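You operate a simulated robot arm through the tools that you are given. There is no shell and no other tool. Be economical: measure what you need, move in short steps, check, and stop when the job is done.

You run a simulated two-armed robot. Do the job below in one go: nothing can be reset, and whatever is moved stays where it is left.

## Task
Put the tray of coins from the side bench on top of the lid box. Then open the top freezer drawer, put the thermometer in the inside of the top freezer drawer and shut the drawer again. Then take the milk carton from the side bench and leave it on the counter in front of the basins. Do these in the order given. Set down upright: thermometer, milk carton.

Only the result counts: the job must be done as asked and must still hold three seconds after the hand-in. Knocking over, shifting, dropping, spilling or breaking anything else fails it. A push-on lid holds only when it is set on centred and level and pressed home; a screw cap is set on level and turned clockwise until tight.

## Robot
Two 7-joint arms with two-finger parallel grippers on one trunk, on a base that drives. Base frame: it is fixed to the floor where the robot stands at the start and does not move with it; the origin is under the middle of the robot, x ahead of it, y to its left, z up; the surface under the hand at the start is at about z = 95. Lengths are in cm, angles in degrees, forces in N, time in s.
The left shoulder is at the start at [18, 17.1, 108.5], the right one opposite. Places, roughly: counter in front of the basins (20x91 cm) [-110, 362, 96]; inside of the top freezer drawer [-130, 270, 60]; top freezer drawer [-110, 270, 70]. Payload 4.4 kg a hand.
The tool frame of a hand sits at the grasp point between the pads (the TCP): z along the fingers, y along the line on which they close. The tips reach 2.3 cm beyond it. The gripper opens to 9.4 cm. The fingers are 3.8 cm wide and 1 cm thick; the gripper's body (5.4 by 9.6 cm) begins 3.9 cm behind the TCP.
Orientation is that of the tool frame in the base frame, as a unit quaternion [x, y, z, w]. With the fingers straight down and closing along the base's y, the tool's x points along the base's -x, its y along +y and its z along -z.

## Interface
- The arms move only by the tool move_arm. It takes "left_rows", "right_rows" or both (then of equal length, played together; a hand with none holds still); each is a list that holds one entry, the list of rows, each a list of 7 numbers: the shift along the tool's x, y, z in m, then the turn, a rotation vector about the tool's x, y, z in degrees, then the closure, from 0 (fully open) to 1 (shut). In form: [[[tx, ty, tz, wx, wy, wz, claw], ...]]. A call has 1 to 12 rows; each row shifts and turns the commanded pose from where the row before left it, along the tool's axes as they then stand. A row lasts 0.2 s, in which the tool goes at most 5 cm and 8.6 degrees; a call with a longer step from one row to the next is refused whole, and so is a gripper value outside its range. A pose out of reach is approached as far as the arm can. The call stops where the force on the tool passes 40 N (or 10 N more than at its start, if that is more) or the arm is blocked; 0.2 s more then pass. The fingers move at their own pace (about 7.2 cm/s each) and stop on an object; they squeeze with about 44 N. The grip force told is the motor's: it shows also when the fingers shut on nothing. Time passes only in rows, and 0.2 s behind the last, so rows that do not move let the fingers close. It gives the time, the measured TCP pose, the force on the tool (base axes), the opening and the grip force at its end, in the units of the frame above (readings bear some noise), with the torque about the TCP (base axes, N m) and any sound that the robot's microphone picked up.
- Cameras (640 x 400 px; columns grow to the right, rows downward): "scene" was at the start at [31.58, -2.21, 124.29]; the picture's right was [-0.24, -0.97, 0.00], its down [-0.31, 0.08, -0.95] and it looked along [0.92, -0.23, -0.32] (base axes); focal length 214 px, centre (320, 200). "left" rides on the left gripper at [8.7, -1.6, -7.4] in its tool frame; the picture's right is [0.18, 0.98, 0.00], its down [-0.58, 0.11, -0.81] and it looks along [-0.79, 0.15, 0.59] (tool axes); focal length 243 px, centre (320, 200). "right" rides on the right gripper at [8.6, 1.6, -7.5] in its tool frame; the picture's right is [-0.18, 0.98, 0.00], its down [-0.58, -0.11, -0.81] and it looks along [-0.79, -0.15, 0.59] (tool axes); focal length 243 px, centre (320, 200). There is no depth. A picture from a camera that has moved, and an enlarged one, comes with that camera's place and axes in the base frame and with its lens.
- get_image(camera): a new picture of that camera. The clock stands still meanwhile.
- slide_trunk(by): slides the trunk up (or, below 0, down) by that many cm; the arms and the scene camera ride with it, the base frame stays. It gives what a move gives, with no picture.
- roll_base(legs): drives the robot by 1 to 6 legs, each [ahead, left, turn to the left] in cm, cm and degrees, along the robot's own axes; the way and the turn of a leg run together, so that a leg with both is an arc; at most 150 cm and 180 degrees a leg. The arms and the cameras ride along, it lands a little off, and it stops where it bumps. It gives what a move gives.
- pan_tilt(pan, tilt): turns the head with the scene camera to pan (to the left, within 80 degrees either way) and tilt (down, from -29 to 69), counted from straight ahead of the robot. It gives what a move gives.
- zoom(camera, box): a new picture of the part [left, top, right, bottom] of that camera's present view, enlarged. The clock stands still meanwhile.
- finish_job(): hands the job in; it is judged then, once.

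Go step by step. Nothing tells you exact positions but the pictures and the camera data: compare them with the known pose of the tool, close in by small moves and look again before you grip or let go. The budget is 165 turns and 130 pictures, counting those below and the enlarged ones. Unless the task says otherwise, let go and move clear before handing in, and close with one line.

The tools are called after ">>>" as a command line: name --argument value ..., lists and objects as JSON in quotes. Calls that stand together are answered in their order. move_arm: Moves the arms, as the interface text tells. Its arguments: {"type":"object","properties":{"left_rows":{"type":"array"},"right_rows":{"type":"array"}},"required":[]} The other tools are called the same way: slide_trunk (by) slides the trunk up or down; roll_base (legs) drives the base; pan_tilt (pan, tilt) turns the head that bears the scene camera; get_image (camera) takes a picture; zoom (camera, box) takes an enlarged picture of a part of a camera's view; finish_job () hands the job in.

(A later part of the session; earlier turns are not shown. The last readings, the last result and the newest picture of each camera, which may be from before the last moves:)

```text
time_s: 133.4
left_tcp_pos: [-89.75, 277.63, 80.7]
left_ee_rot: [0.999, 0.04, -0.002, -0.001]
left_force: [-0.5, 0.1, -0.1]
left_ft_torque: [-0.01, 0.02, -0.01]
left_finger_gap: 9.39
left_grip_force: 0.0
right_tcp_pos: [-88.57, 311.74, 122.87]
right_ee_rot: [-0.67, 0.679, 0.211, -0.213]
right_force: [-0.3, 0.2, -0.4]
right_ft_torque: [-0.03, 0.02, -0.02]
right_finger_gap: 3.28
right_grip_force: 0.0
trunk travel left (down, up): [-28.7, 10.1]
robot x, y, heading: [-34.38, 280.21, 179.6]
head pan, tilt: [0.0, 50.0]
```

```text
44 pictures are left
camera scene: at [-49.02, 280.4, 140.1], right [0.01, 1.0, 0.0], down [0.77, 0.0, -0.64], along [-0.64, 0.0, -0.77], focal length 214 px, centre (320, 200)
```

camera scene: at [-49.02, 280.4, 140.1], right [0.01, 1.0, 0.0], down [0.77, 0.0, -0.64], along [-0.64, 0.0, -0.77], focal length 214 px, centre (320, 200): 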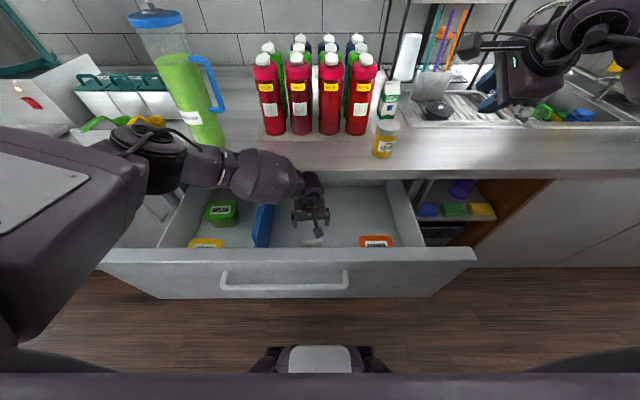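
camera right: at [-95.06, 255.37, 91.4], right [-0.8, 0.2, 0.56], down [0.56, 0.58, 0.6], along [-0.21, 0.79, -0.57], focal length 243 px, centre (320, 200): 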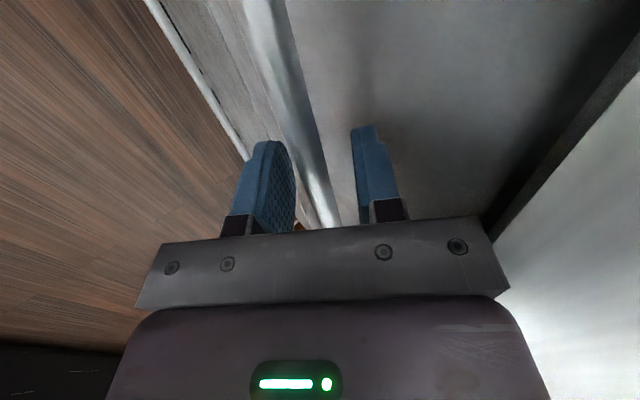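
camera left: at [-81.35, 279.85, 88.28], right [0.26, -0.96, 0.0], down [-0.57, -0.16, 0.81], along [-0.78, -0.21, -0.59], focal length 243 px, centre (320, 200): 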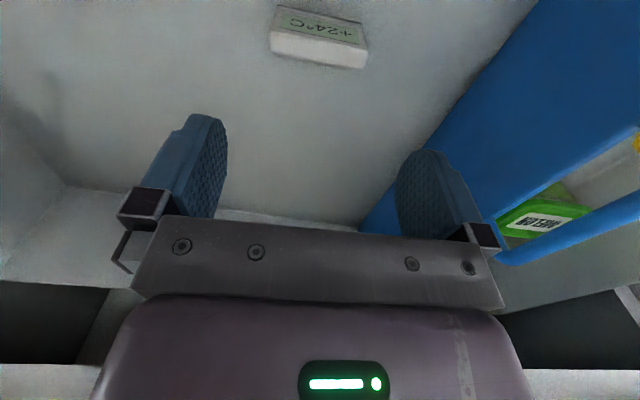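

The thermometer stands upright on the drawer floor. I'll raise the left hand clear and drive to the side position for closing.

>>> move_arm --left_rows '[[[0, 0, -0.045, 0, 0, 0, 0], [0, 0, -0.045, 0, 0, 0, 0], [0, 0, -0.045, 0, 0, 0, 0], [0, 0, -0.045, 0, 0, 0, 0], [0, 0, -0.045, 0, 0, 0, 0], [0, 0, -0.045, 0, 0, 0, 0], [0, 0, -0.045, 0, 0, 0, 0], [0, 0, -0.045, 0, 0, 0, 0], [0, 0, -0.045, 0, 0, 0, 0], [0.04, 0, 0, 0, 0, 0, 0], [0.04, 0, 0, 0, 0, 0, 0], [0, 0, 0, 0, 0, 0, 0]]]'

>>> roll_base --legs '[[0, 48, 0], [-30, 0, 0]]'

>>> pan_tilt --pan -25 --tilt 35

>>> get_image --camera "scene"

```text
time_s: 136.0
left_tcp_pos: [-81.83, 278.28, 121.3]
left_ee_rot: [0.999, 0.04, -0.001, 0.0]
left_force: [-0.1, 1.4, -0.1]
left_ft_torque: [0.02, -0.01, 0.0]
left_finger_gap: 9.4
left_grip_force: 0.0
right_tcp_pos: [-88.54, 311.84, 122.98]
right_ee_rot: [-0.67, 0.679, 0.211, -0.212]
right_force: [-0.1, -0.1, 0.7]
right_ft_torque: [0.01, 0.01, 0.03]
right_finger_gap: 3.28
right_grip_force: 0.1
trunk travel left (down, up): [-28.7, 10.1]
robot x, y, heading: [-33.96, 280.16, 179.6]
head pan, tilt: [0.0, 50.0]
```

```text
time_s: 141.9
left_tcp_pos: [-63.52, 229.98, 121.29]
left_ee_rot: [0.999, 0.039, 0.0, -0.001]
left_force: [-0.8, -0.2, -0.8]
left_ft_torque: [0.01, -0.05, -0.04]
left_finger_gap: 9.42
left_grip_force: 0.1
right_tcp_pos: [-70.42, 263.47, 122.89]
right_ee_rot: [-0.671, 0.678, 0.212, -0.21]
right_force: [-1.1, 0.6, -0.3]
right_ft_torque: [-0.01, -0.04, 0.0]
right_finger_gap: 3.27
right_grip_force: 0.1
trunk travel left (down, up): [-28.7, 10.1]
robot x, y, heading: [-15.98, 232.38, 180.0]
head pan, tilt: [0.0, 50.0]
stopped in leg 2: the robot was blocked; the commanded pose is now the measured one
```

```text
time_s: 142.8
left_tcp_pos: [-63.56, 230.25, 121.27]
left_ee_rot: [0.999, 0.038, -0.002, -0.001]
left_force: [-0.9, -0.5, -0.6]
left_ft_torque: [0.0, 0.02, 0.04]
left_finger_gap: 9.42
left_grip_force: 0.1
right_tcp_pos: [-70.44, 263.54, 122.94]
right_ee_rot: [-0.671, 0.678, 0.211, -0.212]
right_force: [-0.6, -0.7, 0.6]
right_ft_torque: [0.02, -0.05, -0.04]
right_finger_gap: 3.29
right_grip_force: 0.1
trunk travel left (down, up): [-28.7, 10.1]
robot x, y, heading: [-16.27, 232.11, 179.6]
head pan, tilt: [-25.0, 35.0]
```

```text
43 pictures are left
camera scene: at [-31.06, 236.02, 142.28], right [0.43, 0.9, 0.0], down [0.52, -0.24, -0.82], along [-0.74, 0.35, -0.57], focal length 214 px, centre (320, 200)
```

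scene: 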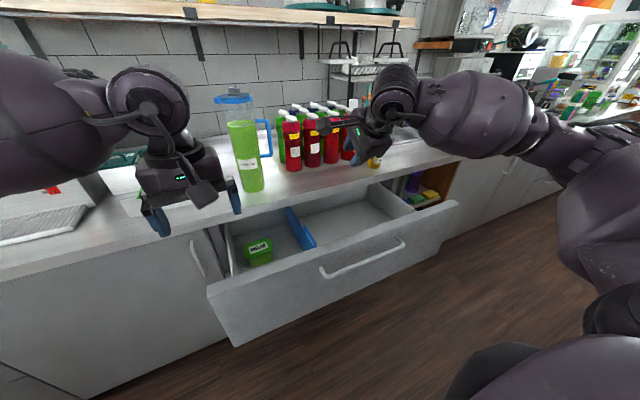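

Backing stopped early at x≈-16. I'll look to both sides to see what is touching.

>>> pan_tilt --pan -80 --tilt 20

>>> get_image --camera "scene"

>>> pan_tilt --pan 80 --tilt 20

>>> get_image --camera "scene"

```text
time_s: 144.1
left_tcp_pos: [-63.6, 230.22, 121.25]
left_ee_rot: [0.999, 0.038, -0.002, 0.0]
left_force: [-0.3, 0.2, 0.0]
left_ft_torque: [0.01, 0.01, 0.02]
left_finger_gap: 9.38
left_grip_force: 0.0
right_tcp_pos: [-70.35, 263.61, 122.82]
right_ee_rot: [-0.672, 0.678, 0.211, -0.212]
right_force: [-0.1, -1.2, -0.3]
right_ft_torque: [0.01, -0.02, -0.01]
right_finger_gap: 3.31
right_grip_force: 0.1
trunk travel left (down, up): [-28.7, 10.1]
robot x, y, heading: [-16.07, 232.26, 179.5]
head pan, tilt: [-80.0, 20.0]
```

```text
42 pictures are left
camera scene: at [-24.64, 241.47, 144.67], right [0.99, 0.17, 0.0], down [0.06, -0.34, -0.94], along [-0.16, 0.93, -0.34], focal length 214 px, centre (320, 200)
```

scene: 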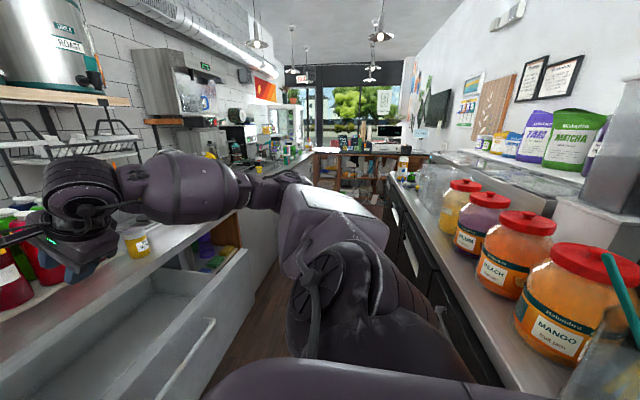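

```text
time_s: 146.5
left_tcp_pos: [-63.51, 230.16, 121.19]
left_ee_rot: [0.999, 0.039, -0.002, -0.001]
left_force: [0.4, -0.3, 0.3]
left_ft_torque: [-0.03, -0.02, 0.0]
left_finger_gap: 9.43
left_grip_force: 0.1
right_tcp_pos: [-70.29, 263.54, 122.94]
right_ee_rot: [-0.672, 0.678, 0.211, -0.212]
right_force: [-0.1, -0.1, -0.4]
right_ft_torque: [0.0, 0.02, 0.02]
right_finger_gap: 3.32
right_grip_force: 0.0
trunk travel left (down, up): [-28.7, 10.1]
robot x, y, heading: [-16.01, 232.16, 179.8]
head pan, tilt: [80.0, 20.0]
```

```text
41 pictures are left
camera scene: at [-24.72, 223.13, 144.67], right [-0.98, 0.18, 0.0], down [0.06, 0.34, -0.94], along [-0.17, -0.92, -0.34], focal length 214 px, centre (320, 200)
```

scene: 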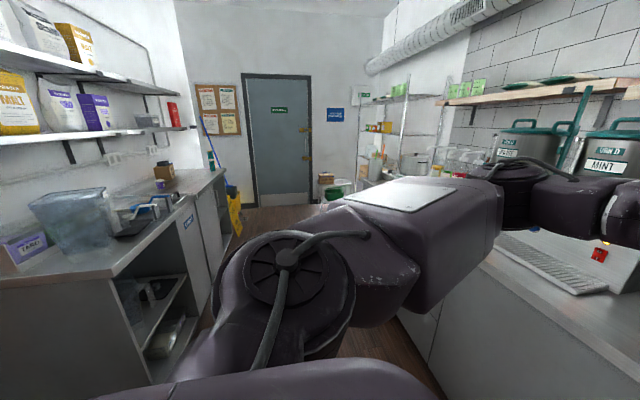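

Nothing visible was disturbed, and standing at x≈-16 works. I'll move the left hand aside, make a fist with the right, and bring it in front of the drawer panel beside the handle.

>>> move_arm --left_rows '[[[0, 0.045, 0, 0, 0, 0, 0], [0, 0.045, 0, 0, 0, 0, 0], [0, 0.045, 0, 0, 0, 0, 0], [0, 0.045, 0, 0, 0, 0, 0]]]'

>>> move_arm --right_rows '[[[0.045, -0.0109, -0.0077, 0, 0, 0, 1], [0.045, -0.0109, -0.0077, 0, 0, 0, 1], [0.045, -0.0109, -0.0077, 0, 0, 0, 1], [0, -0.0258, 0.0368, 0, 0, 0, 1], [0, -0.0258, 0.0368, 0, 0, 0, 1], [0, -0.0258, 0.0368, 0, 0, 0, 1], [0, -0.0258, 0.0368, 0, 0, 0, 1], [0, -0.0258, 0.0368, 0, 0, 0, 1], [0, -0.0258, 0.0368, 0, 0, 0, 1], [0, 0, 0, 0, 0, 0, 1]]]'

>>> pan_tilt --pan -15 --tilt 45

>>> get_image --camera "scene"

```text
time_s: 147.5
left_tcp_pos: [-61.93, 212.05, 121.41]
left_ee_rot: [0.999, 0.038, -0.002, -0.001]
left_force: [0.9, -0.6, 0.5]
left_ft_torque: [0.0, 0.0, -0.02]
left_finger_gap: 9.42
left_grip_force: 0.0
right_tcp_pos: [-70.29, 263.49, 122.94]
right_ee_rot: [-0.672, 0.677, 0.212, -0.213]
right_force: [-0.4, -0.3, 0.3]
right_ft_torque: [0.04, 0.04, -0.02]
right_finger_gap: 3.29
right_grip_force: 0.0
trunk travel left (down, up): [-28.7, 10.1]
robot x, y, heading: [-16.09, 232.29, 179.7]
head pan, tilt: [80.0, 20.0]
```

```text
time_s: 149.7
left_tcp_pos: [-62.05, 212.25, 121.36]
left_ee_rot: [0.999, 0.039, -0.002, 0.0]
left_force: [0.3, 0.0, -0.1]
left_ft_torque: [-0.01, 0.01, 0.0]
left_finger_gap: 9.41
left_grip_force: 0.0
right_tcp_pos: [-66.49, 250.02, 96.06]
right_ee_rot: [-0.672, 0.678, 0.211, -0.211]
right_force: [0.4, 0.2, -0.2]
right_ft_torque: [0.03, 0.0, -0.01]
right_finger_gap: 0.0
right_grip_force: 42.3
trunk travel left (down, up): [-28.7, 10.1]
robot x, y, heading: [-15.99, 232.31, 179.7]
head pan, tilt: [80.0, 20.0]
```

```text
time_s: 151.4
left_tcp_pos: [-62.08, 212.1, 121.34]
left_ee_rot: [0.999, 0.039, -0.001, 0.0]
left_force: [0.1, -0.5, 0.0]
left_ft_torque: [0.05, 0.02, 0.02]
left_finger_gap: 9.4
left_grip_force: 0.0
right_tcp_pos: [-66.44, 250.06, 96.22]
right_ee_rot: [-0.671, 0.678, 0.211, -0.212]
right_force: [-0.2, -0.7, -0.6]
right_ft_torque: [-0.02, -0.06, -0.05]
right_finger_gap: 0.02
right_grip_force: 42.1
trunk travel left (down, up): [-28.7, 10.1]
robot x, y, heading: [-15.37, 232.31, 179.7]
head pan, tilt: [-15.0, 45.0]
```

```text
40 pictures are left
camera scene: at [-30.9, 234.43, 140.81], right [0.26, 0.96, 0.0], down [0.68, -0.19, -0.71], along [-0.68, 0.19, -0.71], focal length 214 px, centre (320, 200)
```

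scene: 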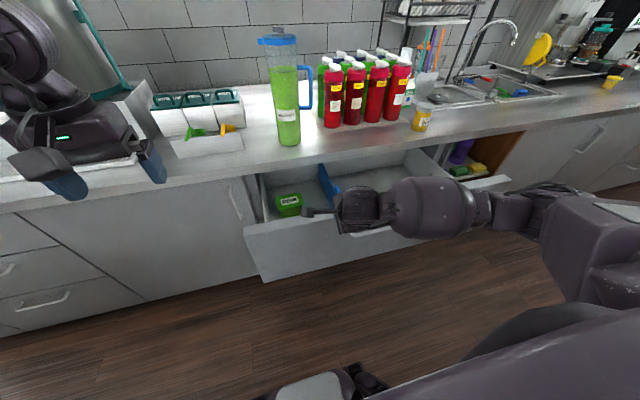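

The hand is just in front of the panel. I'll lower it to z≈78.

>>> move_arm --right_rows '[[[0, -0.0258, 0.0368, 0, 0, 0, 1], [0, -0.0258, 0.0368, 0, 0, 0, 1], [0, -0.0258, 0.0368, 0, 0, 0, 1], [0, -0.0258, 0.0368, 0, 0, 0, 1], [0, 0, 0, 0, 0, 0, 1]]]'

>>> zoom --camera "scene" --box '[220, 130, 540, 330]'

```text
time_s: 152.6
left_tcp_pos: [-62.25, 212.09, 121.24]
left_ee_rot: [0.999, 0.039, -0.002, -0.001]
left_force: [0.2, -0.3, -0.9]
left_ft_torque: [0.04, -0.01, 0.02]
left_finger_gap: 9.4
left_grip_force: 0.1
right_tcp_pos: [-66.64, 249.87, 83.86]
right_ee_rot: [-0.672, 0.678, 0.212, -0.21]
right_force: [0.1, 0.0, 0.5]
right_ft_torque: [0.01, -0.03, -0.02]
right_finger_gap: 0.0
right_grip_force: 42.2
right hand out of reach, approached as far as the arm can: row 3, 4
trunk travel left (down, up): [-28.7, 10.1]
robot x, y, heading: [-15.87, 232.57, 179.9]
head pan, tilt: [-15.0, 45.0]
```

```text
2.00 times, centred on (380, 230) of scene
camera zoom: at [-30.97, 234.32, 140.79], right [0.26, 0.96, 0.0], down [0.68, -0.19, -0.71], along [-0.68, 0.19, -0.71], focal length 429 px, centre (200, 140)
```

zoom: 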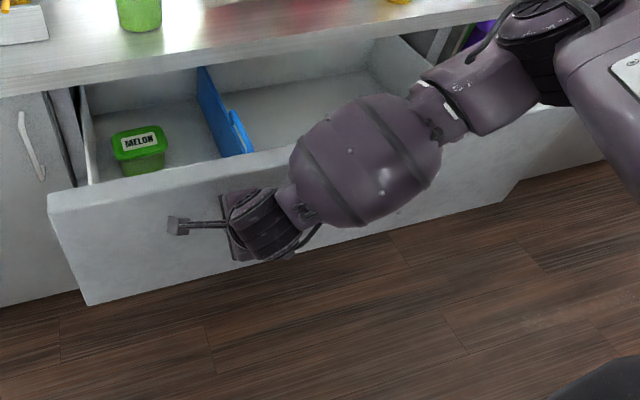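

I'll lower the trunk 4 cm for a safer height, then push by driving forward 28 cm.

>>> slide_trunk --by -4

>>> roll_base --legs '[[28, 0, 0]]'

>>> get_image --camera "scene"

```text
time_s: 153.5
left_tcp_pos: [-61.94, 212.29, 117.4]
left_ee_rot: [0.999, 0.039, -0.003, -0.001]
left_force: [0.3, 0.0, -0.4]
left_ft_torque: [0.0, 0.01, -0.03]
left_finger_gap: 9.38
left_grip_force: 0.2
right_tcp_pos: [-65.01, 249.91, 77.22]
right_ee_rot: [-0.677, 0.685, 0.191, -0.191]
right_force: [0.3, -0.2, 0.0]
right_ft_torque: [-0.01, 0.0, 0.03]
right_finger_gap: 0.01
right_grip_force: 42.6
trunk travel left (down, up): [-24.7, 14.1]
robot x, y, heading: [-16.0, 232.19, 179.4]
head pan, tilt: [-15.0, 45.0]
```

```text
time_s: 155.4
left_tcp_pos: [-90.06, 212.59, 117.27]
left_ee_rot: [0.999, 0.036, -0.001, -0.001]
left_force: [-0.3, 0.4, -0.9]
left_ft_torque: [0.04, -0.03, 0.01]
left_finger_gap: 9.39
left_grip_force: 0.0
right_tcp_pos: [-92.78, 250.34, 77.04]
right_ee_rot: [-0.676, 0.686, 0.19, -0.19]
right_force: [-0.1, -0.1, 0.1]
right_ft_torque: [-0.01, 0.02, 0.0]
right_finger_gap: 0.0
right_grip_force: 41.8
trunk travel left (down, up): [-24.7, 14.1]
robot x, y, heading: [-44.05, 232.68, 179.5]
head pan, tilt: [-15.0, 45.0]
```

```text
38 pictures are left
camera scene: at [-60.97, 234.69, 136.58], right [0.27, 0.96, 0.0], down [0.68, -0.19, -0.71], along [-0.68, 0.19, -0.71], focal length 214 px, centre (320, 200)
```

scene: 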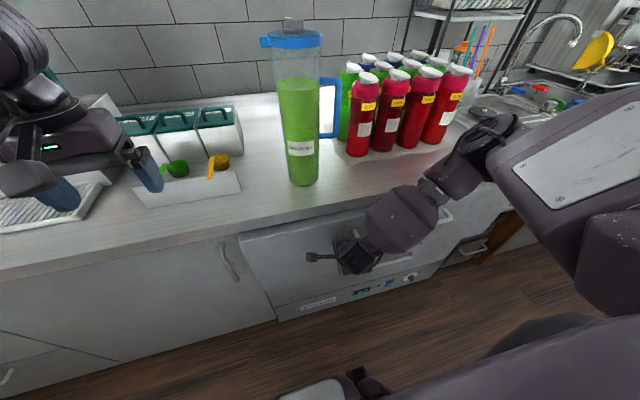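

>>> zoom --camera "scene" --box '[200, 180, 520, 340]'

>>> move_arm --right_rows '[[[0, 0.0065, 0.0046, 0, 0, 0, 1], [0, 0.0065, 0.0046, 0, 0, 0, 1], [0, 0.0065, 0.0046, 0, 0, 0, 1], [0, 0, 0, 0, 0, 0, 1]]]'

```text
2.00 times, centred on (360, 260) of scene
camera zoom: at [-60.97, 234.69, 136.58], right [0.27, 0.96, 0.0], down [0.68, -0.19, -0.71], along [-0.68, 0.19, -0.71], focal length 429 px, centre (240, 80)
```

zoom: 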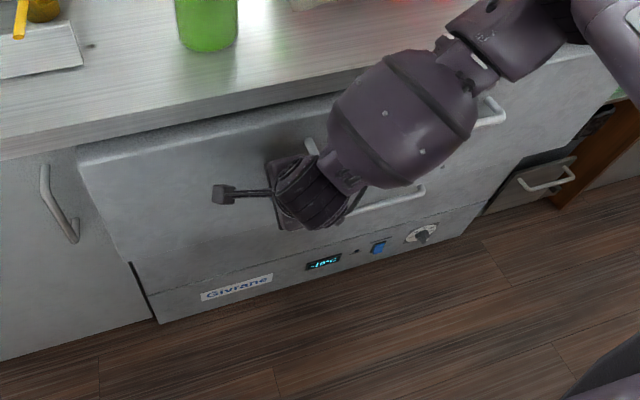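

```text
time_s: 156.4
left_tcp_pos: [-89.99, 212.64, 117.27]
left_ee_rot: [0.999, 0.036, -0.002, 0.0]
left_force: [0.2, -0.4, -0.6]
left_ft_torque: [-0.03, -0.03, 0.02]
left_finger_gap: 9.43
left_grip_force: 0.0
right_tcp_pos: [-95.23, 250.38, 76.95]
right_ee_rot: [-0.676, 0.686, 0.191, -0.189]
right_force: [-0.3, 0.3, 0.3]
right_ft_torque: [0.04, -0.02, -0.01]
right_finger_gap: 0.0
right_grip_force: 42.5
trunk travel left (down, up): [-24.7, 14.1]
robot x, y, heading: [-43.46, 231.68, 179.5]
head pan, tilt: [-15.0, 45.0]
```

The drawer is still slightly ajar, so I'll keep pushing with the arm until firm contact.

>>> move_arm --right_rows '[[[0, 0.0086, 0.0052, 0, 0, 0, 1], [0, 0.0086, 0.0052, 0, 0, 0, 1], [0, 0.0086, 0.0052, 0, 0, 0, 1], [0, 0.0086, 0.0052, 0, 0, 0, 1], [0, 0.0086, 0.0052, 0, 0, 0, 1], [0, 0, 0, 0, 0, 0, 1]]]'

>>> zoom --camera "scene" --box '[200, 180, 520, 340]'

```text
time_s: 157.8
left_tcp_pos: [-89.8, 212.67, 117.34]
left_ee_rot: [0.999, 0.038, -0.002, -0.001]
left_force: [0.4, 0.0, 0.5]
left_ft_torque: [0.01, -0.03, -0.01]
left_finger_gap: 9.4
left_grip_force: 0.0
right_tcp_pos: [-99.92, 250.27, 76.95]
right_ee_rot: [-0.676, 0.686, 0.19, -0.189]
right_force: [18.6, 2.5, 4.0]
right_ft_torque: [-0.27, 1.19, 0.49]
right_finger_gap: 0.0
right_grip_force: 42.4
trunk travel left (down, up): [-24.7, 14.1]
robot x, y, heading: [-43.8, 232.87, 179.4]
head pan, tilt: [-15.0, 45.0]
```

```text
2.00 times, centred on (360, 260) of scene
camera zoom: at [-60.66, 234.72, 136.62], right [0.27, 0.96, 0.0], down [0.68, -0.19, -0.71], along [-0.68, 0.19, -0.71], focal length 429 px, centre (240, 80)
```

zoom: 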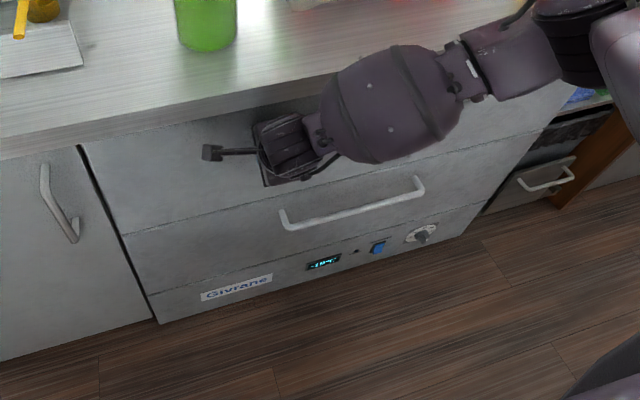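

>>> move_arm --right_rows '[[[0, 0.0043, 0.0026, 0, 0, 0, 1], [0, 0.0043, 0.0026, 0, 0, 0, 1], [0, 0.0043, 0.0026, 0, 0, 0, 1], [0, 0, 0, 0, 0, 0, 1]]]'

>>> move_arm --right_rows '[[[0, -0.0086, -0.0052, 0, 0, 0, 1], [0, -0.0257, -0.0155, 0, 0, 0, 1], [0, -0.0343, -0.0206, 0, 0, 0, 1], [0, 0, 0, 0, 0, 0, 0.65]]]'

>>> roll_base --legs '[[-14, 0, 0]]'

>>> get_image --camera "scene"

```text
time_s: 158.2
left_tcp_pos: [-89.84, 212.67, 117.34]
left_ee_rot: [0.999, 0.037, -0.002, 0.0]
left_force: [-0.2, 0.9, 0.1]
left_ft_torque: [-0.02, -0.01, -0.04]
left_finger_gap: 9.4
left_grip_force: 0.1
right_tcp_pos: [-99.77, 250.27, 76.61]
right_ee_rot: [-0.678, 0.686, 0.187, -0.187]
right_force: [17.0, 0.9, 5.5]
right_ft_torque: [-0.23, 1.09, 0.4]
right_finger_gap: 0.0
right_grip_force: 42.7
trunk travel left (down, up): [-24.7, 14.1]
robot x, y, heading: [-43.89, 232.43, 179.6]
head pan, tilt: [-15.0, 45.0]
stopped in row 2 (right hand): the force on the tool passed its limit at 47 N (the readings are from after the stop); the commanded pose is now the measured one
```

```text
time_s: 159.2
left_tcp_pos: [-89.88, 212.99, 117.26]
left_ee_rot: [0.999, 0.037, -0.002, 0.0]
left_force: [1.0, 0.9, -0.2]
left_ft_torque: [-0.07, 0.04, 0.01]
left_finger_gap: 9.39
left_grip_force: 0.0
right_tcp_pos: [-91.85, 250.41, 76.64]
right_ee_rot: [-0.677, 0.687, 0.187, -0.186]
right_force: [-0.5, 1.3, 0.2]
right_ft_torque: [0.02, 0.02, 0.03]
right_finger_gap: 3.29
right_grip_force: 0.2
trunk travel left (down, up): [-24.7, 14.1]
robot x, y, heading: [-43.58, 232.34, 179.4]
head pan, tilt: [-15.0, 45.0]
```

```text
time_s: 160.6
left_tcp_pos: [-76.03, 212.46, 117.29]
left_ee_rot: [0.999, 0.036, -0.003, -0.001]
left_force: [0.2, -0.3, 0.7]
left_ft_torque: [-0.01, 0.03, 0.01]
left_finger_gap: 9.38
left_grip_force: 0.2
right_tcp_pos: [-78.02, 250.15, 76.76]
right_ee_rot: [-0.677, 0.687, 0.188, -0.186]
right_force: [-0.2, -0.1, -0.1]
right_ft_torque: [-0.04, -0.02, -0.03]
right_finger_gap: 3.3
right_grip_force: 0.1
trunk travel left (down, up): [-24.7, 14.1]
robot x, y, heading: [-29.58, 231.96, 179.4]
head pan, tilt: [-15.0, 45.0]
```

```text
35 pictures are left
camera scene: at [-46.78, 234.59, 136.61], right [0.27, 0.96, 0.0], down [0.68, -0.19, -0.71], along [-0.68, 0.19, -0.71], focal length 214 px, centre (320, 200)
```

scene: 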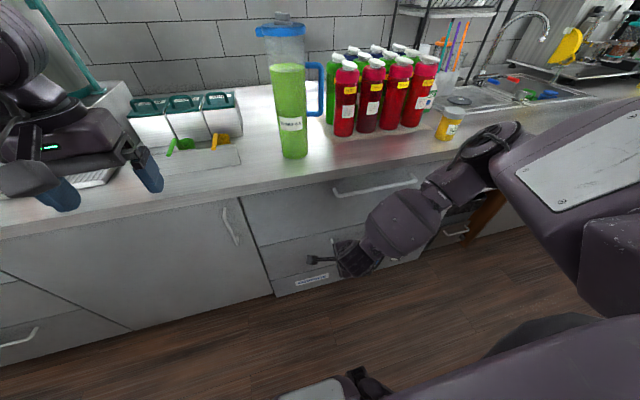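

The drawer is shut flush. Next I'll raise the right hand, restore it to straight down, and pitch the left hand forward 38° ready for the milk.

>>> move_arm --right_rows '[[[0, 0.0232, -0.0386, 0, 0, 0, 0.5], [0, 0.0232, -0.0386, 0, 0, 0, 0.5], [0, 0.0232, -0.0386, 0, 0, 0, 0.5], [0, 0.0232, -0.0386, 0, 0, 0, 0.5], [0, 0.0232, -0.0386, 0, 0, 0, 0.5], [0, 0.0232, -0.0386, 0, 0, 0, 0.5], [0, 0.0232, -0.0386, 0, 0, 0, 0.5], [0, 0.0232, -0.0386, 0, 0, 0, 0.5], [0, 0.0232, -0.0386, 0, 0, 0, 0.5], [0, 0.0232, -0.0386, 0, 0, 0, 0.5], [0, 0, 0, 0, 0, 0, 0.5]]]'

>>> move_arm --right_rows '[[[0, 0, 0, 7.75, 0, 0, 0.5], [0, 0, 0, 7.75, 0, 0, 0.5], [0, 0, 0, 7.75, 0, 0, 0.5], [0, 0, 0, 7.75, 0, 0, 0.5], [0, 0, 0, 0, 0, 0, 0.5], [0, 0, 0, 0, 0, 0, 0.5]]]' --left_rows '[[[0, 0, 0, 0, -7.6, 0, 0], [0, 0, 0, 0, -7.6, 0, 0], [0, 0, 0, 0, -7.6, 0, 0], [0, 0, 0, 0, -7.6, 0, 0], [0, 0, 0, 0, -7.6, 0, 0], [0, 0, 0, 0, 0, 0, 0]]]'

>>> move_arm --right_rows '[[[0, 0, 0, 0, 0, -8.2, 0.5], [0, 0, 0, 0, 0, -8.2, 0.5], [0, 0, 0, 0, 0, -8.2, 0.5], [0, 0, 0, 0, 0, -8.2, 0.5], [0, 0, 0, 0, 0, -8.2, 0.5], [0, 0, 0, 0, 0, -8.2, 0.5], [0, 0, 0, 0, 0, -8.2, 0.5], [0, 0, 0, 0, 0, -8.2, 0.5], [0, 0, 0, 0, 0, -8.2, 0.5], [0, 0, 0, 0, 0, -8.2, 0.5], [0, 0, 0, 0, 0, -8, 0.5], [0, 0, 0, 0, 0, 0, 0.5]]]'

>>> get_image --camera "scene"

```text
time_s: 163.0
left_tcp_pos: [-76.03, 212.61, 117.23]
left_ee_rot: [0.999, 0.035, -0.002, -0.001]
left_force: [-0.7, 0.8, -0.2]
left_ft_torque: [0.0, 0.01, 0.0]
left_finger_gap: 9.37
left_grip_force: 0.1
right_tcp_pos: [-78.52, 250.38, 121.94]
right_ee_rot: [-0.678, 0.686, 0.187, -0.184]
right_force: [-0.2, -0.6, 0.7]
right_ft_torque: [0.01, 0.0, 0.0]
right_finger_gap: 4.7
right_grip_force: 0.0
trunk travel left (down, up): [-24.7, 14.1]
robot x, y, heading: [-30.08, 232.52, 179.5]
head pan, tilt: [-15.0, 45.0]
```

```text
time_s: 164.4
left_tcp_pos: [-77.02, 212.33, 117.63]
left_ee_rot: [0.944, 0.035, -0.329, 0.012]
left_force: [-0.1, -0.4, 0.4]
left_ft_torque: [-0.01, 0.03, -0.02]
left_finger_gap: 9.42
left_grip_force: 0.0
left hand out of reach, approached as far as the arm can: row 5
right_tcp_pos: [-78.37, 250.19, 121.91]
right_ee_rot: [-0.703, 0.711, -0.002, 0.002]
right_force: [0.1, 1.1, 0.0]
right_ft_torque: [0.01, 0.04, 0.01]
right_finger_gap: 4.71
right_grip_force: 0.0
trunk travel left (down, up): [-24.7, 14.1]
robot x, y, heading: [-29.61, 232.21, 179.4]
head pan, tilt: [-15.0, 45.0]
```

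```text
time_s: 167.0
left_tcp_pos: [-77.18, 212.33, 117.5]
left_ee_rot: [0.944, 0.034, -0.327, 0.011]
left_force: [0.2, 0.0, 0.8]
left_ft_torque: [0.02, 0.0, -0.01]
left_finger_gap: 9.4
left_grip_force: 0.1
right_tcp_pos: [-78.41, 250.05, 121.81]
right_ee_rot: [1.0, -0.005, 0.004, 0.0]
right_force: [0.1, -0.6, 0.7]
right_ft_torque: [0.04, -0.03, -0.01]
right_finger_gap: 4.71
right_grip_force: 0.1
trunk travel left (down, up): [-24.7, 14.1]
robot x, y, heading: [-29.91, 232.7, 179.4]
head pan, tilt: [-15.0, 45.0]
```

```text
34 pictures are left
camera scene: at [-46.9, 234.59, 136.59], right [0.27, 0.96, 0.0], down [0.68, -0.19, -0.71], along [-0.68, 0.19, -0.71], focal length 214 px, centre (320, 200)
```

scene: 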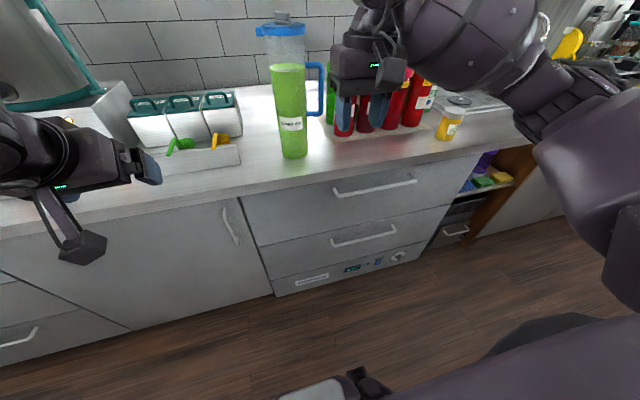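

Both arms are ready. I'll tuck the right hand higher and back, then drive back to the side bench.

>>> move_arm --right_rows '[[[0, 0, -0.045, 0, 0, 0, 0.5], [0, 0, -0.045, 0, 0, 0, 0.5], [0, 0, -0.045, 0, 0, 0, 0.5], [0.04, 0, 0, 0, 0, 0, 0.5], [0.04, 0, 0, 0, 0, 0, 0.5], [0, 0, 0, 0, 0, 0, 0.5]]]'

>>> roll_base --legs '[[0, 0, 90], [120, 0, 0], [118, 0, 0], [0, 0, 90]]'

>>> pan_tilt --pan -5 --tilt 30

>>> get_image --camera "scene"

```text
time_s: 168.4
left_tcp_pos: [-77.11, 212.38, 117.58]
left_ee_rot: [0.944, 0.034, -0.327, 0.011]
left_force: [0.4, 0.0, -0.4]
left_ft_torque: [0.0, 0.01, -0.02]
left_finger_gap: 9.39
left_grip_force: 0.1
right_tcp_pos: [-70.54, 249.98, 135.46]
right_ee_rot: [1.0, -0.006, 0.003, 0.0]
right_force: [-0.2, 0.1, 0.7]
right_ft_torque: [0.02, -0.02, 0.01]
right_finger_gap: 4.7
right_grip_force: 0.1
trunk travel left (down, up): [-24.7, 14.1]
robot x, y, heading: [-30.2, 232.02, 179.6]
head pan, tilt: [-15.0, 45.0]
```

```text
time_s: 187.7
left_tcp_pos: [16.17, 15.6, 117.55]
left_ee_rot: [-0.032, 0.945, 0.01, 0.326]
left_force: [0.4, 0.0, -1.0]
left_ft_torque: [-0.03, 0.0, 0.01]
left_finger_gap: 9.41
left_grip_force: 0.0
right_tcp_pos: [9.33, -21.82, 135.53]
right_ee_rot: [0.009, 1.0, 0.0, -0.004]
right_force: [-0.1, -0.1, 0.1]
right_ft_torque: [0.0, -0.03, 0.03]
right_finger_gap: 4.69
right_grip_force: 0.0
trunk travel left (down, up): [-24.7, 14.1]
robot x, y, heading: [-31.24, -3.8, -0.9]
head pan, tilt: [-15.0, 45.0]
```

```text
time_s: 188.4
left_tcp_pos: [16.18, 15.76, 117.52]
left_ee_rot: [-0.031, 0.945, 0.009, 0.327]
left_force: [-0.4, -0.1, 0.3]
left_ft_torque: [-0.03, -0.03, -0.01]
left_finger_gap: 9.44
left_grip_force: 0.1
right_tcp_pos: [9.32, -21.93, 135.44]
right_ee_rot: [0.009, 1.0, 0.0, -0.003]
right_force: [0.2, 1.0, 0.8]
right_ft_torque: [0.01, 0.0, 0.01]
right_finger_gap: 4.7
right_grip_force: 0.1
trunk travel left (down, up): [-24.7, 14.1]
robot x, y, heading: [-31.34, -3.78, -0.6]
head pan, tilt: [-5.0, 30.0]
```

```text
33 pictures are left
camera scene: at [-13.08, -5.08, 138.85], right [-0.1, -0.99, 0.0], down [-0.5, 0.05, -0.87], along [0.86, -0.09, -0.5], focal length 214 px, centre (320, 200)
```

scene: 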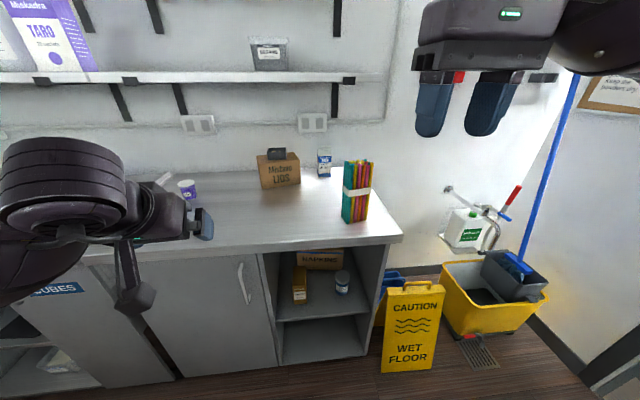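

The bench is as I left it. I'll drive forward 24 cm and measure the milk carton.

>>> roll_base --legs '[[24, 0, 0]]'

>>> zoom --camera "scene" --box '[230, 60, 470, 210]'

```text
time_s: 190.2
left_tcp_pos: [40.25, 15.25, 117.51]
left_ee_rot: [-0.031, 0.945, 0.01, 0.327]
left_force: [0.2, 0.3, -0.4]
left_ft_torque: [-0.01, 0.0, 0.03]
left_finger_gap: 9.41
left_grip_force: 0.1
right_tcp_pos: [33.51, -22.29, 135.52]
right_ee_rot: [0.01, 1.0, 0.001, -0.003]
right_force: [0.5, 0.4, -0.6]
right_ft_torque: [-0.02, 0.05, -0.05]
right_finger_gap: 4.68
right_grip_force: 0.0
trunk travel left (down, up): [-24.7, 14.1]
robot x, y, heading: [-7.67, -4.22, -0.9]
head pan, tilt: [-5.0, 30.0]
```

```text
2.67 times, centred on (350, 135) of scene
camera zoom: at [11.1, -5.5, 138.84], right [-0.1, -0.99, 0.0], down [-0.5, 0.05, -0.87], along [0.86, -0.09, -0.5], focal length 572 px, centre (240, 373)
```

zoom: 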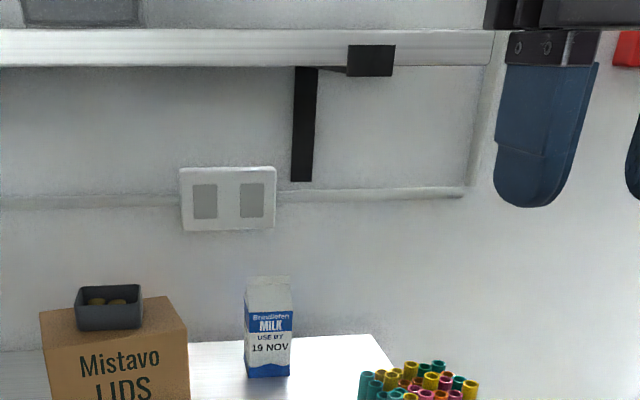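

The carton is about 6.2 cm square at (88, -17.5), its body up to z≈106 and gable to 110. I'll bring the left hand, pitched, to a point 12 cm in front of it.

>>> move_arm --left_rows '[[[0, 0, 0, 3.7, 0, 4.7, 0], [-0.01745, -0.02855, 0.02936, 0, 0, 0, 0], [-0.01745, -0.02855, 0.02936, 0, 0, 0, 0], [-0.01745, -0.02855, 0.02936, 0, 0, 0, 0], [-0.01745, -0.02855, 0.02936, 0, 0, 0, 0], [-0.01745, -0.02855, 0.02936, 0, 0, 0, 0], [-0.01745, -0.02855, 0.02936, 0, 0, 0, 0], [-0.01745, -0.02855, 0.02936, 0, 0, 0, 0], [-0.01745, -0.02855, 0.02936, 0, 0, 0, 0], [-0.01745, -0.02855, 0.02936, 0, 0, 0, 0], [-0.01745, -0.02855, 0.02936, 0, 0, 0, 0], [0, 0, 0, 0, 0, 0, 0]]]'

>>> get_image --camera "left"

>>> get_image --camera "scene"

```text
time_s: 192.8
left_tcp_pos: [71.0, -14.49, 105.43]
left_ee_rot: [0.018, 0.944, -0.007, 0.328]
left_force: [-0.3, 0.0, 0.7]
left_ft_torque: [0.01, 0.01, -0.04]
left_finger_gap: 9.43
left_grip_force: 0.1
right_tcp_pos: [33.52, -22.28, 135.59]
right_ee_rot: [0.011, 1.0, 0.0, -0.003]
right_force: [-0.4, 0.3, -0.4]
right_ft_torque: [-0.02, 0.0, -0.03]
right_finger_gap: 4.67
right_grip_force: 0.1
trunk travel left (down, up): [-24.7, 14.1]
robot x, y, heading: [-6.98, -4.45, -1.2]
head pan, tilt: [-5.0, 30.0]
```

```text
31 pictures are left
camera left: at [59.46, -15.75, 105.99], right [-0.11, 0.99, -0.12], down [-0.04, 0.11, 0.99], along [0.99, 0.11, 0.03], focal length 243 px, centre (320, 200)
```

left: 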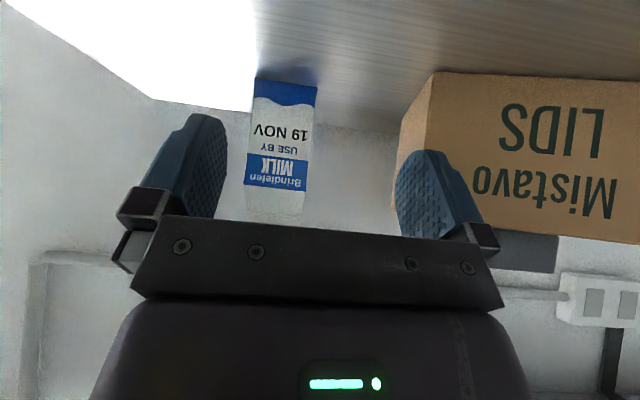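

```text
30 pictures are left
camera scene: at [10.98, -5.37, 138.87], right [-0.1, -0.99, 0.0], down [-0.5, 0.05, -0.87], along [0.86, -0.09, -0.5], focal length 214 px, centre (320, 200)
```

scene: 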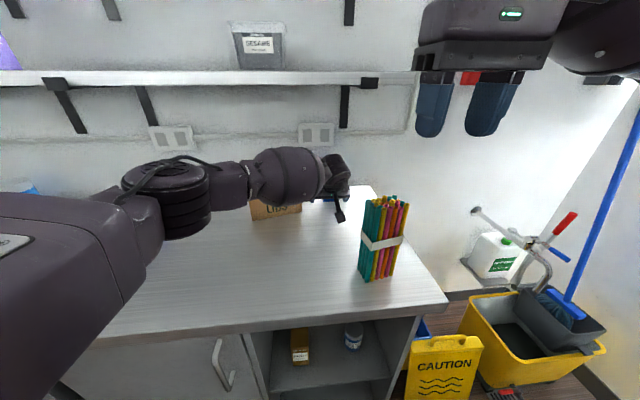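

The carton is at y≈-17.8, front face x≈85.4. I'll align sideways and go most of the way in.

>>> move_arm --left_rows '[[[0.0077, -0.033, 0.0118, 0, 0, 0, 0], [-0.03, 0.0015, 0.0236, 0, 0, 0, 0], [-0.03, 0.0015, 0.0236, 0, 0, 0, 0], [-0.024, 0.001, 0.0189, 0, 0, 0, 0], [0, 0, 0, 0, 0, 0, 0]]]'

>>> get_image --camera "left"

```text
time_s: 194.0
left_tcp_pos: [75.92, -16.71, 106.4]
left_ee_rot: [0.019, 0.945, -0.007, 0.326]
left_force: [0.0, 0.8, -0.4]
left_ft_torque: [0.0, 0.02, 0.01]
left_finger_gap: 9.38
left_grip_force: 0.1
left hand out of reach, approached as far as the arm can: row 3, 4
right_tcp_pos: [33.31, -22.31, 135.38]
right_ee_rot: [0.01, 1.0, 0.0, -0.003]
right_force: [-0.4, -0.8, -0.6]
right_ft_torque: [0.01, 0.02, -0.02]
right_finger_gap: 4.71
right_grip_force: 0.0
trunk travel left (down, up): [-24.7, 14.1]
robot x, y, heading: [-7.02, -4.65, -1.1]
head pan, tilt: [-5.0, 30.0]
```

```text
29 pictures are left
camera left: at [64.42, -17.82, 106.98], right [-0.11, 0.99, -0.12], down [-0.04, 0.11, 0.99], along [0.99, 0.11, 0.03], focal length 243 px, centre (320, 200)
```

left: 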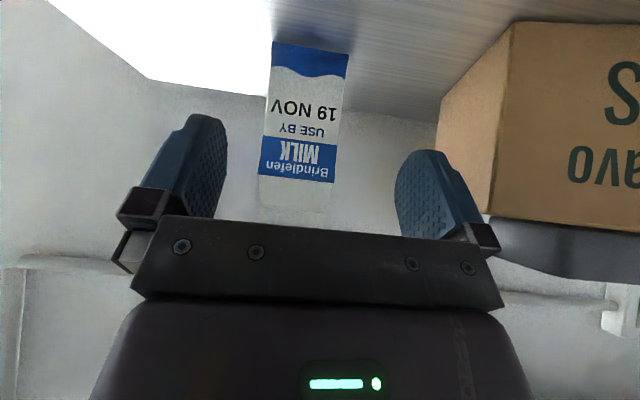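

The arm is at its reach limit, so I'll set the height and side offset and move the base 8 cm forward.

>>> move_arm --left_rows '[[[0.038, -0.0105, 0.0006, 0, 0, 0, 0], [0, 0, 0, 0, 0, 0, 0]]]'

>>> roll_base --legs '[[8, 0, 0]]'

>>> get_image --camera "left"

>>> get_image --camera "scene"

```text
time_s: 194.6
left_tcp_pos: [72.9, -17.58, 103.97]
left_ee_rot: [0.019, 0.945, -0.007, 0.327]
left_force: [0.5, -0.7, -0.1]
left_ft_torque: [-0.02, 0.01, -0.02]
left_finger_gap: 9.4
left_grip_force: 0.0
right_tcp_pos: [33.44, -22.42, 135.54]
right_ee_rot: [0.01, 1.0, -0.001, -0.004]
right_force: [-0.3, 0.7, -0.3]
right_ft_torque: [0.03, 0.0, 0.0]
right_finger_gap: 4.68
right_grip_force: 0.1
trunk travel left (down, up): [-24.7, 14.1]
robot x, y, heading: [-6.92, -4.51, -0.9]
head pan, tilt: [-5.0, 30.0]
```

```text
time_s: 195.7
left_tcp_pos: [80.92, -17.76, 104.03]
left_ee_rot: [0.018, 0.945, -0.007, 0.327]
left_force: [-0.6, 0.7, 0.5]
left_ft_torque: [-0.02, -0.01, -0.04]
left_finger_gap: 9.41
left_grip_force: 0.1
right_tcp_pos: [41.6, -22.58, 135.44]
right_ee_rot: [0.011, 1.0, 0.0, -0.003]
right_force: [0.7, -0.1, -1.2]
right_ft_torque: [0.0, 0.04, 0.01]
right_finger_gap: 4.69
right_grip_force: 0.1
trunk travel left (down, up): [-24.7, 14.1]
robot x, y, heading: [0.61, -4.51, -1.1]
head pan, tilt: [-5.0, 30.0]
```

```text
28 pictures are left
camera left: at [69.48, -18.87, 104.6], right [-0.1, 0.99, -0.12], down [-0.04, 0.11, 0.99], along [0.99, 0.11, 0.02], focal length 243 px, centre (320, 200)
```

left: 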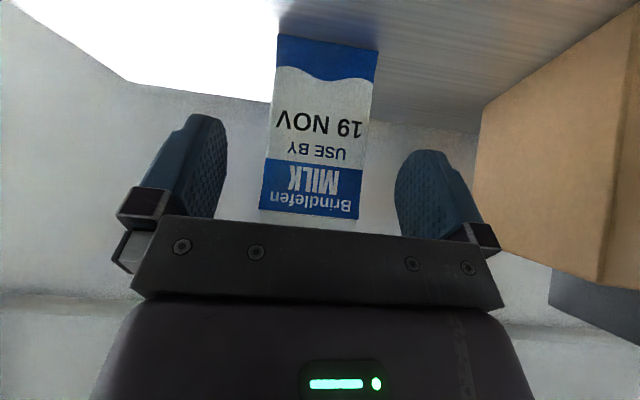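

```text
27 pictures are left
camera scene: at [19.1, -5.65, 138.85], right [-0.11, -0.99, 0.0], down [-0.5, 0.05, -0.87], along [0.86, -0.09, -0.5], focal length 214 px, centre (320, 200)
```

scene: 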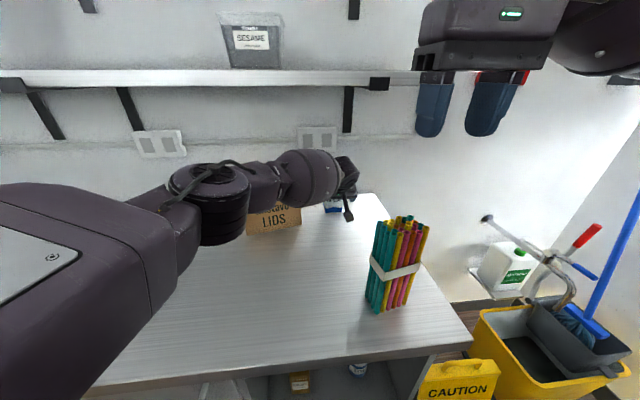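

It is centred. I'll advance 5 cm and close on the carton.

>>> move_arm --left_rows '[[[-0.0205, 0.001, 0.0161, 0, 0, 0, 0], [-0.0205, 0.001, 0.0161, 0, 0, 0, 0], [0, 0, 0, 0, 0, 0, 0], [0, 0, 0, 0, 0, 0, 1], [0, 0, 0, 0, 0, 0, 1], [0, 0, 0, 0, 0, 0, 1], [0, 0, 0, 0, 0, 0, 1]]]'

>>> get_image --camera "left"

```text
time_s: 197.3
left_tcp_pos: [83.16, -17.46, 103.88]
left_ee_rot: [0.02, 0.945, -0.008, 0.327]
left_force: [-0.2, -1.3, 0.3]
left_ft_torque: [-0.03, 0.02, -0.08]
left_finger_gap: 6.5
left_grip_force: 43.8
left hand out of reach, approached as far as the arm can: row 1, 2
right_tcp_pos: [41.35, -22.45, 135.51]
right_ee_rot: [0.011, 1.0, 0.0, -0.004]
right_force: [0.5, 0.1, 0.6]
right_ft_torque: [0.01, 0.03, -0.01]
right_finger_gap: 4.71
right_grip_force: 0.1
trunk travel left (down, up): [-24.7, 14.1]
robot x, y, heading: [0.72, -4.99, -1.1]
head pan, tilt: [-5.0, 30.0]
```

```text
26 pictures are left
camera left: at [71.65, -18.66, 104.52], right [-0.1, 0.99, -0.12], down [-0.04, 0.11, 0.99], along [0.99, 0.11, 0.03], focal length 243 px, centre (320, 200)
```

left: 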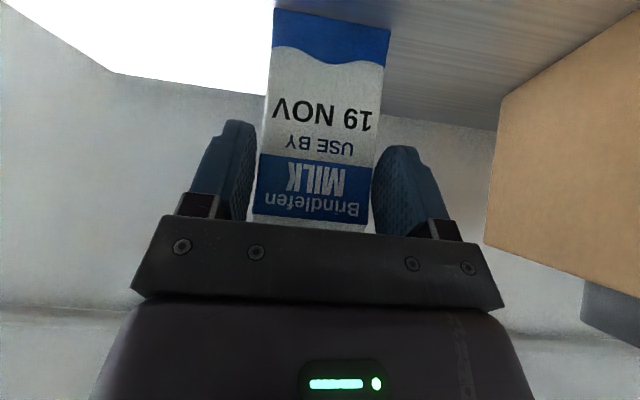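

The arm fell 3 cm short, so the grip is shallow. I'll open, drive 3 cm forward, and grip again.

>>> move_arm --left_rows '[[[0, 0, 0, 0, 0, 0, 0], [0, 0, 0, 0, 0, 0, 0], [0, 0, 0, 0, 0, 0, 0]]]'

>>> roll_base --legs '[[3.3, 0, 0]]'

>>> move_arm --left_rows '[[[0, 0, 0, 0, 0, 0, 1], [0, 0, 0, 0, 0, 0, 1], [0, 0, 0, 0, 0, 0, 1], [0, 0, 0, 0, 0, 0, 1]]]'

>>> get_image --camera "left"

```text
time_s: 198.1
left_tcp_pos: [83.19, -17.45, 103.97]
left_ee_rot: [0.019, 0.945, -0.007, 0.328]
left_force: [-0.7, -0.2, 0.5]
left_ft_torque: [0.0, 0.01, 0.02]
left_finger_gap: 9.38
left_grip_force: 0.1
right_tcp_pos: [41.38, -22.48, 135.61]
right_ee_rot: [0.011, 1.0, 0.0, -0.004]
right_force: [-0.5, 0.3, 0.2]
right_ft_torque: [-0.02, 0.0, 0.02]
right_finger_gap: 4.71
right_grip_force: 0.0
trunk travel left (down, up): [-24.7, 14.1]
robot x, y, heading: [0.33, -5.0, -0.8]
head pan, tilt: [-5.0, 30.0]
```

```text
time_s: 198.9
left_tcp_pos: [86.49, -17.54, 103.94]
left_ee_rot: [0.019, 0.945, -0.007, 0.326]
left_force: [0.9, 1.0, 0.1]
left_ft_torque: [0.02, 0.05, 0.03]
left_finger_gap: 9.39
left_grip_force: 0.1
right_tcp_pos: [44.69, -22.46, 135.33]
right_ee_rot: [0.01, 1.0, 0.0, -0.004]
right_force: [0.3, 0.3, -0.5]
right_ft_torque: [0.0, 0.0, -0.02]
right_finger_gap: 4.71
right_grip_force: 0.0
trunk travel left (down, up): [-24.7, 14.1]
robot x, y, heading: [3.82, -4.68, -1.0]
head pan, tilt: [-5.0, 30.0]
```

```text
time_s: 199.9
left_tcp_pos: [86.38, -17.62, 103.89]
left_ee_rot: [0.019, 0.945, -0.008, 0.327]
left_force: [-1.6, 0.2, 0.8]
left_ft_torque: [0.14, -0.09, 0.07]
left_finger_gap: 6.49
left_grip_force: 43.9
right_tcp_pos: [44.57, -22.67, 135.49]
right_ee_rot: [0.012, 1.0, -0.001, -0.004]
right_force: [-0.5, 0.6, 0.2]
right_ft_torque: [0.02, -0.04, -0.04]
right_finger_gap: 4.66
right_grip_force: 0.1
trunk travel left (down, up): [-24.7, 14.1]
robot x, y, heading: [4.13, -4.62, -1.1]
head pan, tilt: [-5.0, 30.0]
```

```text
25 pictures are left
camera left: at [74.85, -18.74, 104.52], right [-0.1, 0.99, -0.12], down [-0.04, 0.11, 0.99], along [0.99, 0.11, 0.03], focal length 243 px, centre (320, 200)
```

left: 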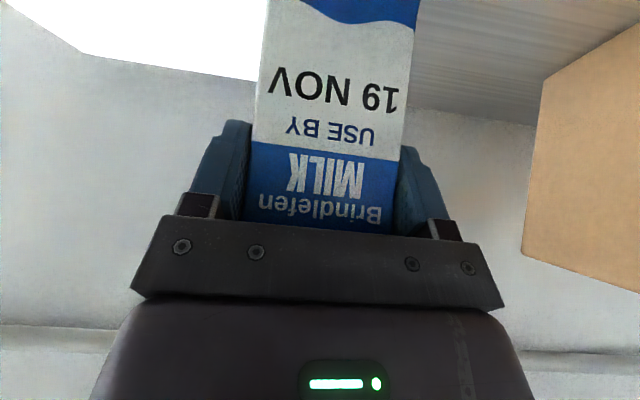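

Solid grip at 6.5 cm. I'll lift 3 cm with the trunk and back out 16 cm, staying clear of the straws.

>>> slide_trunk --by 3

>>> roll_base --legs '[[-16, 0, 0]]'

>>> slide_trunk --by 11

>>> get_image --camera "scene"

>>> get_image --camera "left"

```text
time_s: 200.7
left_tcp_pos: [86.39, -17.61, 109.81]
left_ee_rot: [0.019, 0.938, -0.007, 0.345]
left_force: [-0.6, -0.2, -5.4]
left_ft_torque: [0.01, 0.08, 0.02]
left_finger_gap: 6.48
left_grip_force: 43.7
right_tcp_pos: [44.93, -22.67, 138.33]
right_ee_rot: [0.011, 1.0, 0.0, -0.005]
right_force: [0.1, -0.3, 0.5]
right_ft_torque: [0.01, 0.0, -0.01]
right_finger_gap: 4.7
right_grip_force: 0.0
trunk travel left (down, up): [-27.7, 11.1]
robot x, y, heading: [4.09, -4.3, -1.3]
head pan, tilt: [-5.0, 30.0]
```

```text
time_s: 202.1
left_tcp_pos: [70.01, -17.14, 110.24]
left_ee_rot: [0.019, 0.938, -0.008, 0.347]
left_force: [-0.7, 0.0, -4.9]
left_ft_torque: [0.0, 0.06, 0.0]
left_finger_gap: 6.52
left_grip_force: 44.1
right_tcp_pos: [28.66, -22.34, 138.45]
right_ee_rot: [0.011, 1.0, 0.0, -0.004]
right_force: [0.0, -0.2, -0.5]
right_ft_torque: [0.02, 0.03, 0.02]
right_finger_gap: 4.7
right_grip_force: 0.1
trunk travel left (down, up): [-27.7, 11.1]
robot x, y, heading: [-11.64, -4.48, -1.1]
head pan, tilt: [-5.0, 30.0]
```

```text
time_s: 203.5
left_tcp_pos: [69.56, -17.17, 125.07]
left_ee_rot: [0.018, 0.929, -0.008, 0.371]
left_force: [-1.0, -0.1, -4.6]
left_ft_torque: [0.04, 0.11, 0.0]
left_finger_gap: 6.48
left_grip_force: 44.3
right_tcp_pos: [28.64, -22.41, 149.44]
right_ee_rot: [0.01, 1.0, 0.0, -0.003]
right_force: [-0.5, 0.9, -0.2]
right_ft_torque: [-0.02, 0.0, 0.02]
right_finger_gap: 4.71
right_grip_force: 0.1
trunk travel left (down, up): [-38.7, 0.1]
robot x, y, heading: [-11.73, -4.58, -1.1]
head pan, tilt: [-5.0, 30.0]
```

```text
24 pictures are left
camera scene: at [2.93, -5.37, 153.15], right [-0.11, -0.99, 0.0], down [-0.5, 0.05, -0.87], along [0.86, -0.09, -0.5], focal length 214 px, centre (320, 200)
```

scene: 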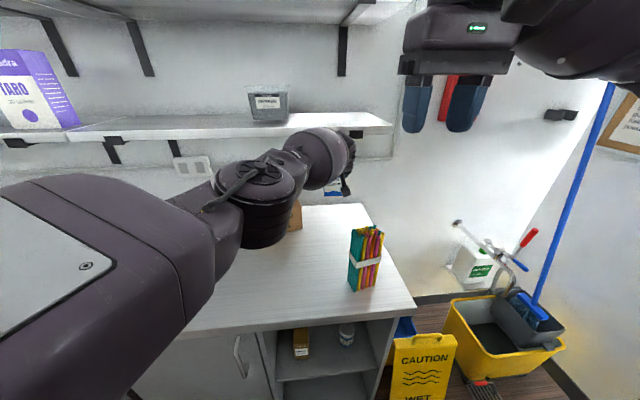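

```text
23 pictures are left
camera left: at [58.06, -18.35, 124.59], right [-0.09, 0.99, -0.13], down [-0.13, 0.11, 0.99], along [0.99, 0.11, 0.12], focal length 243 px, centre (320, 200)
```

left: 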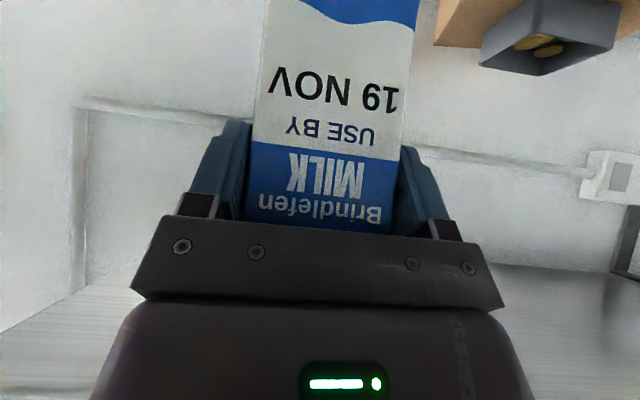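

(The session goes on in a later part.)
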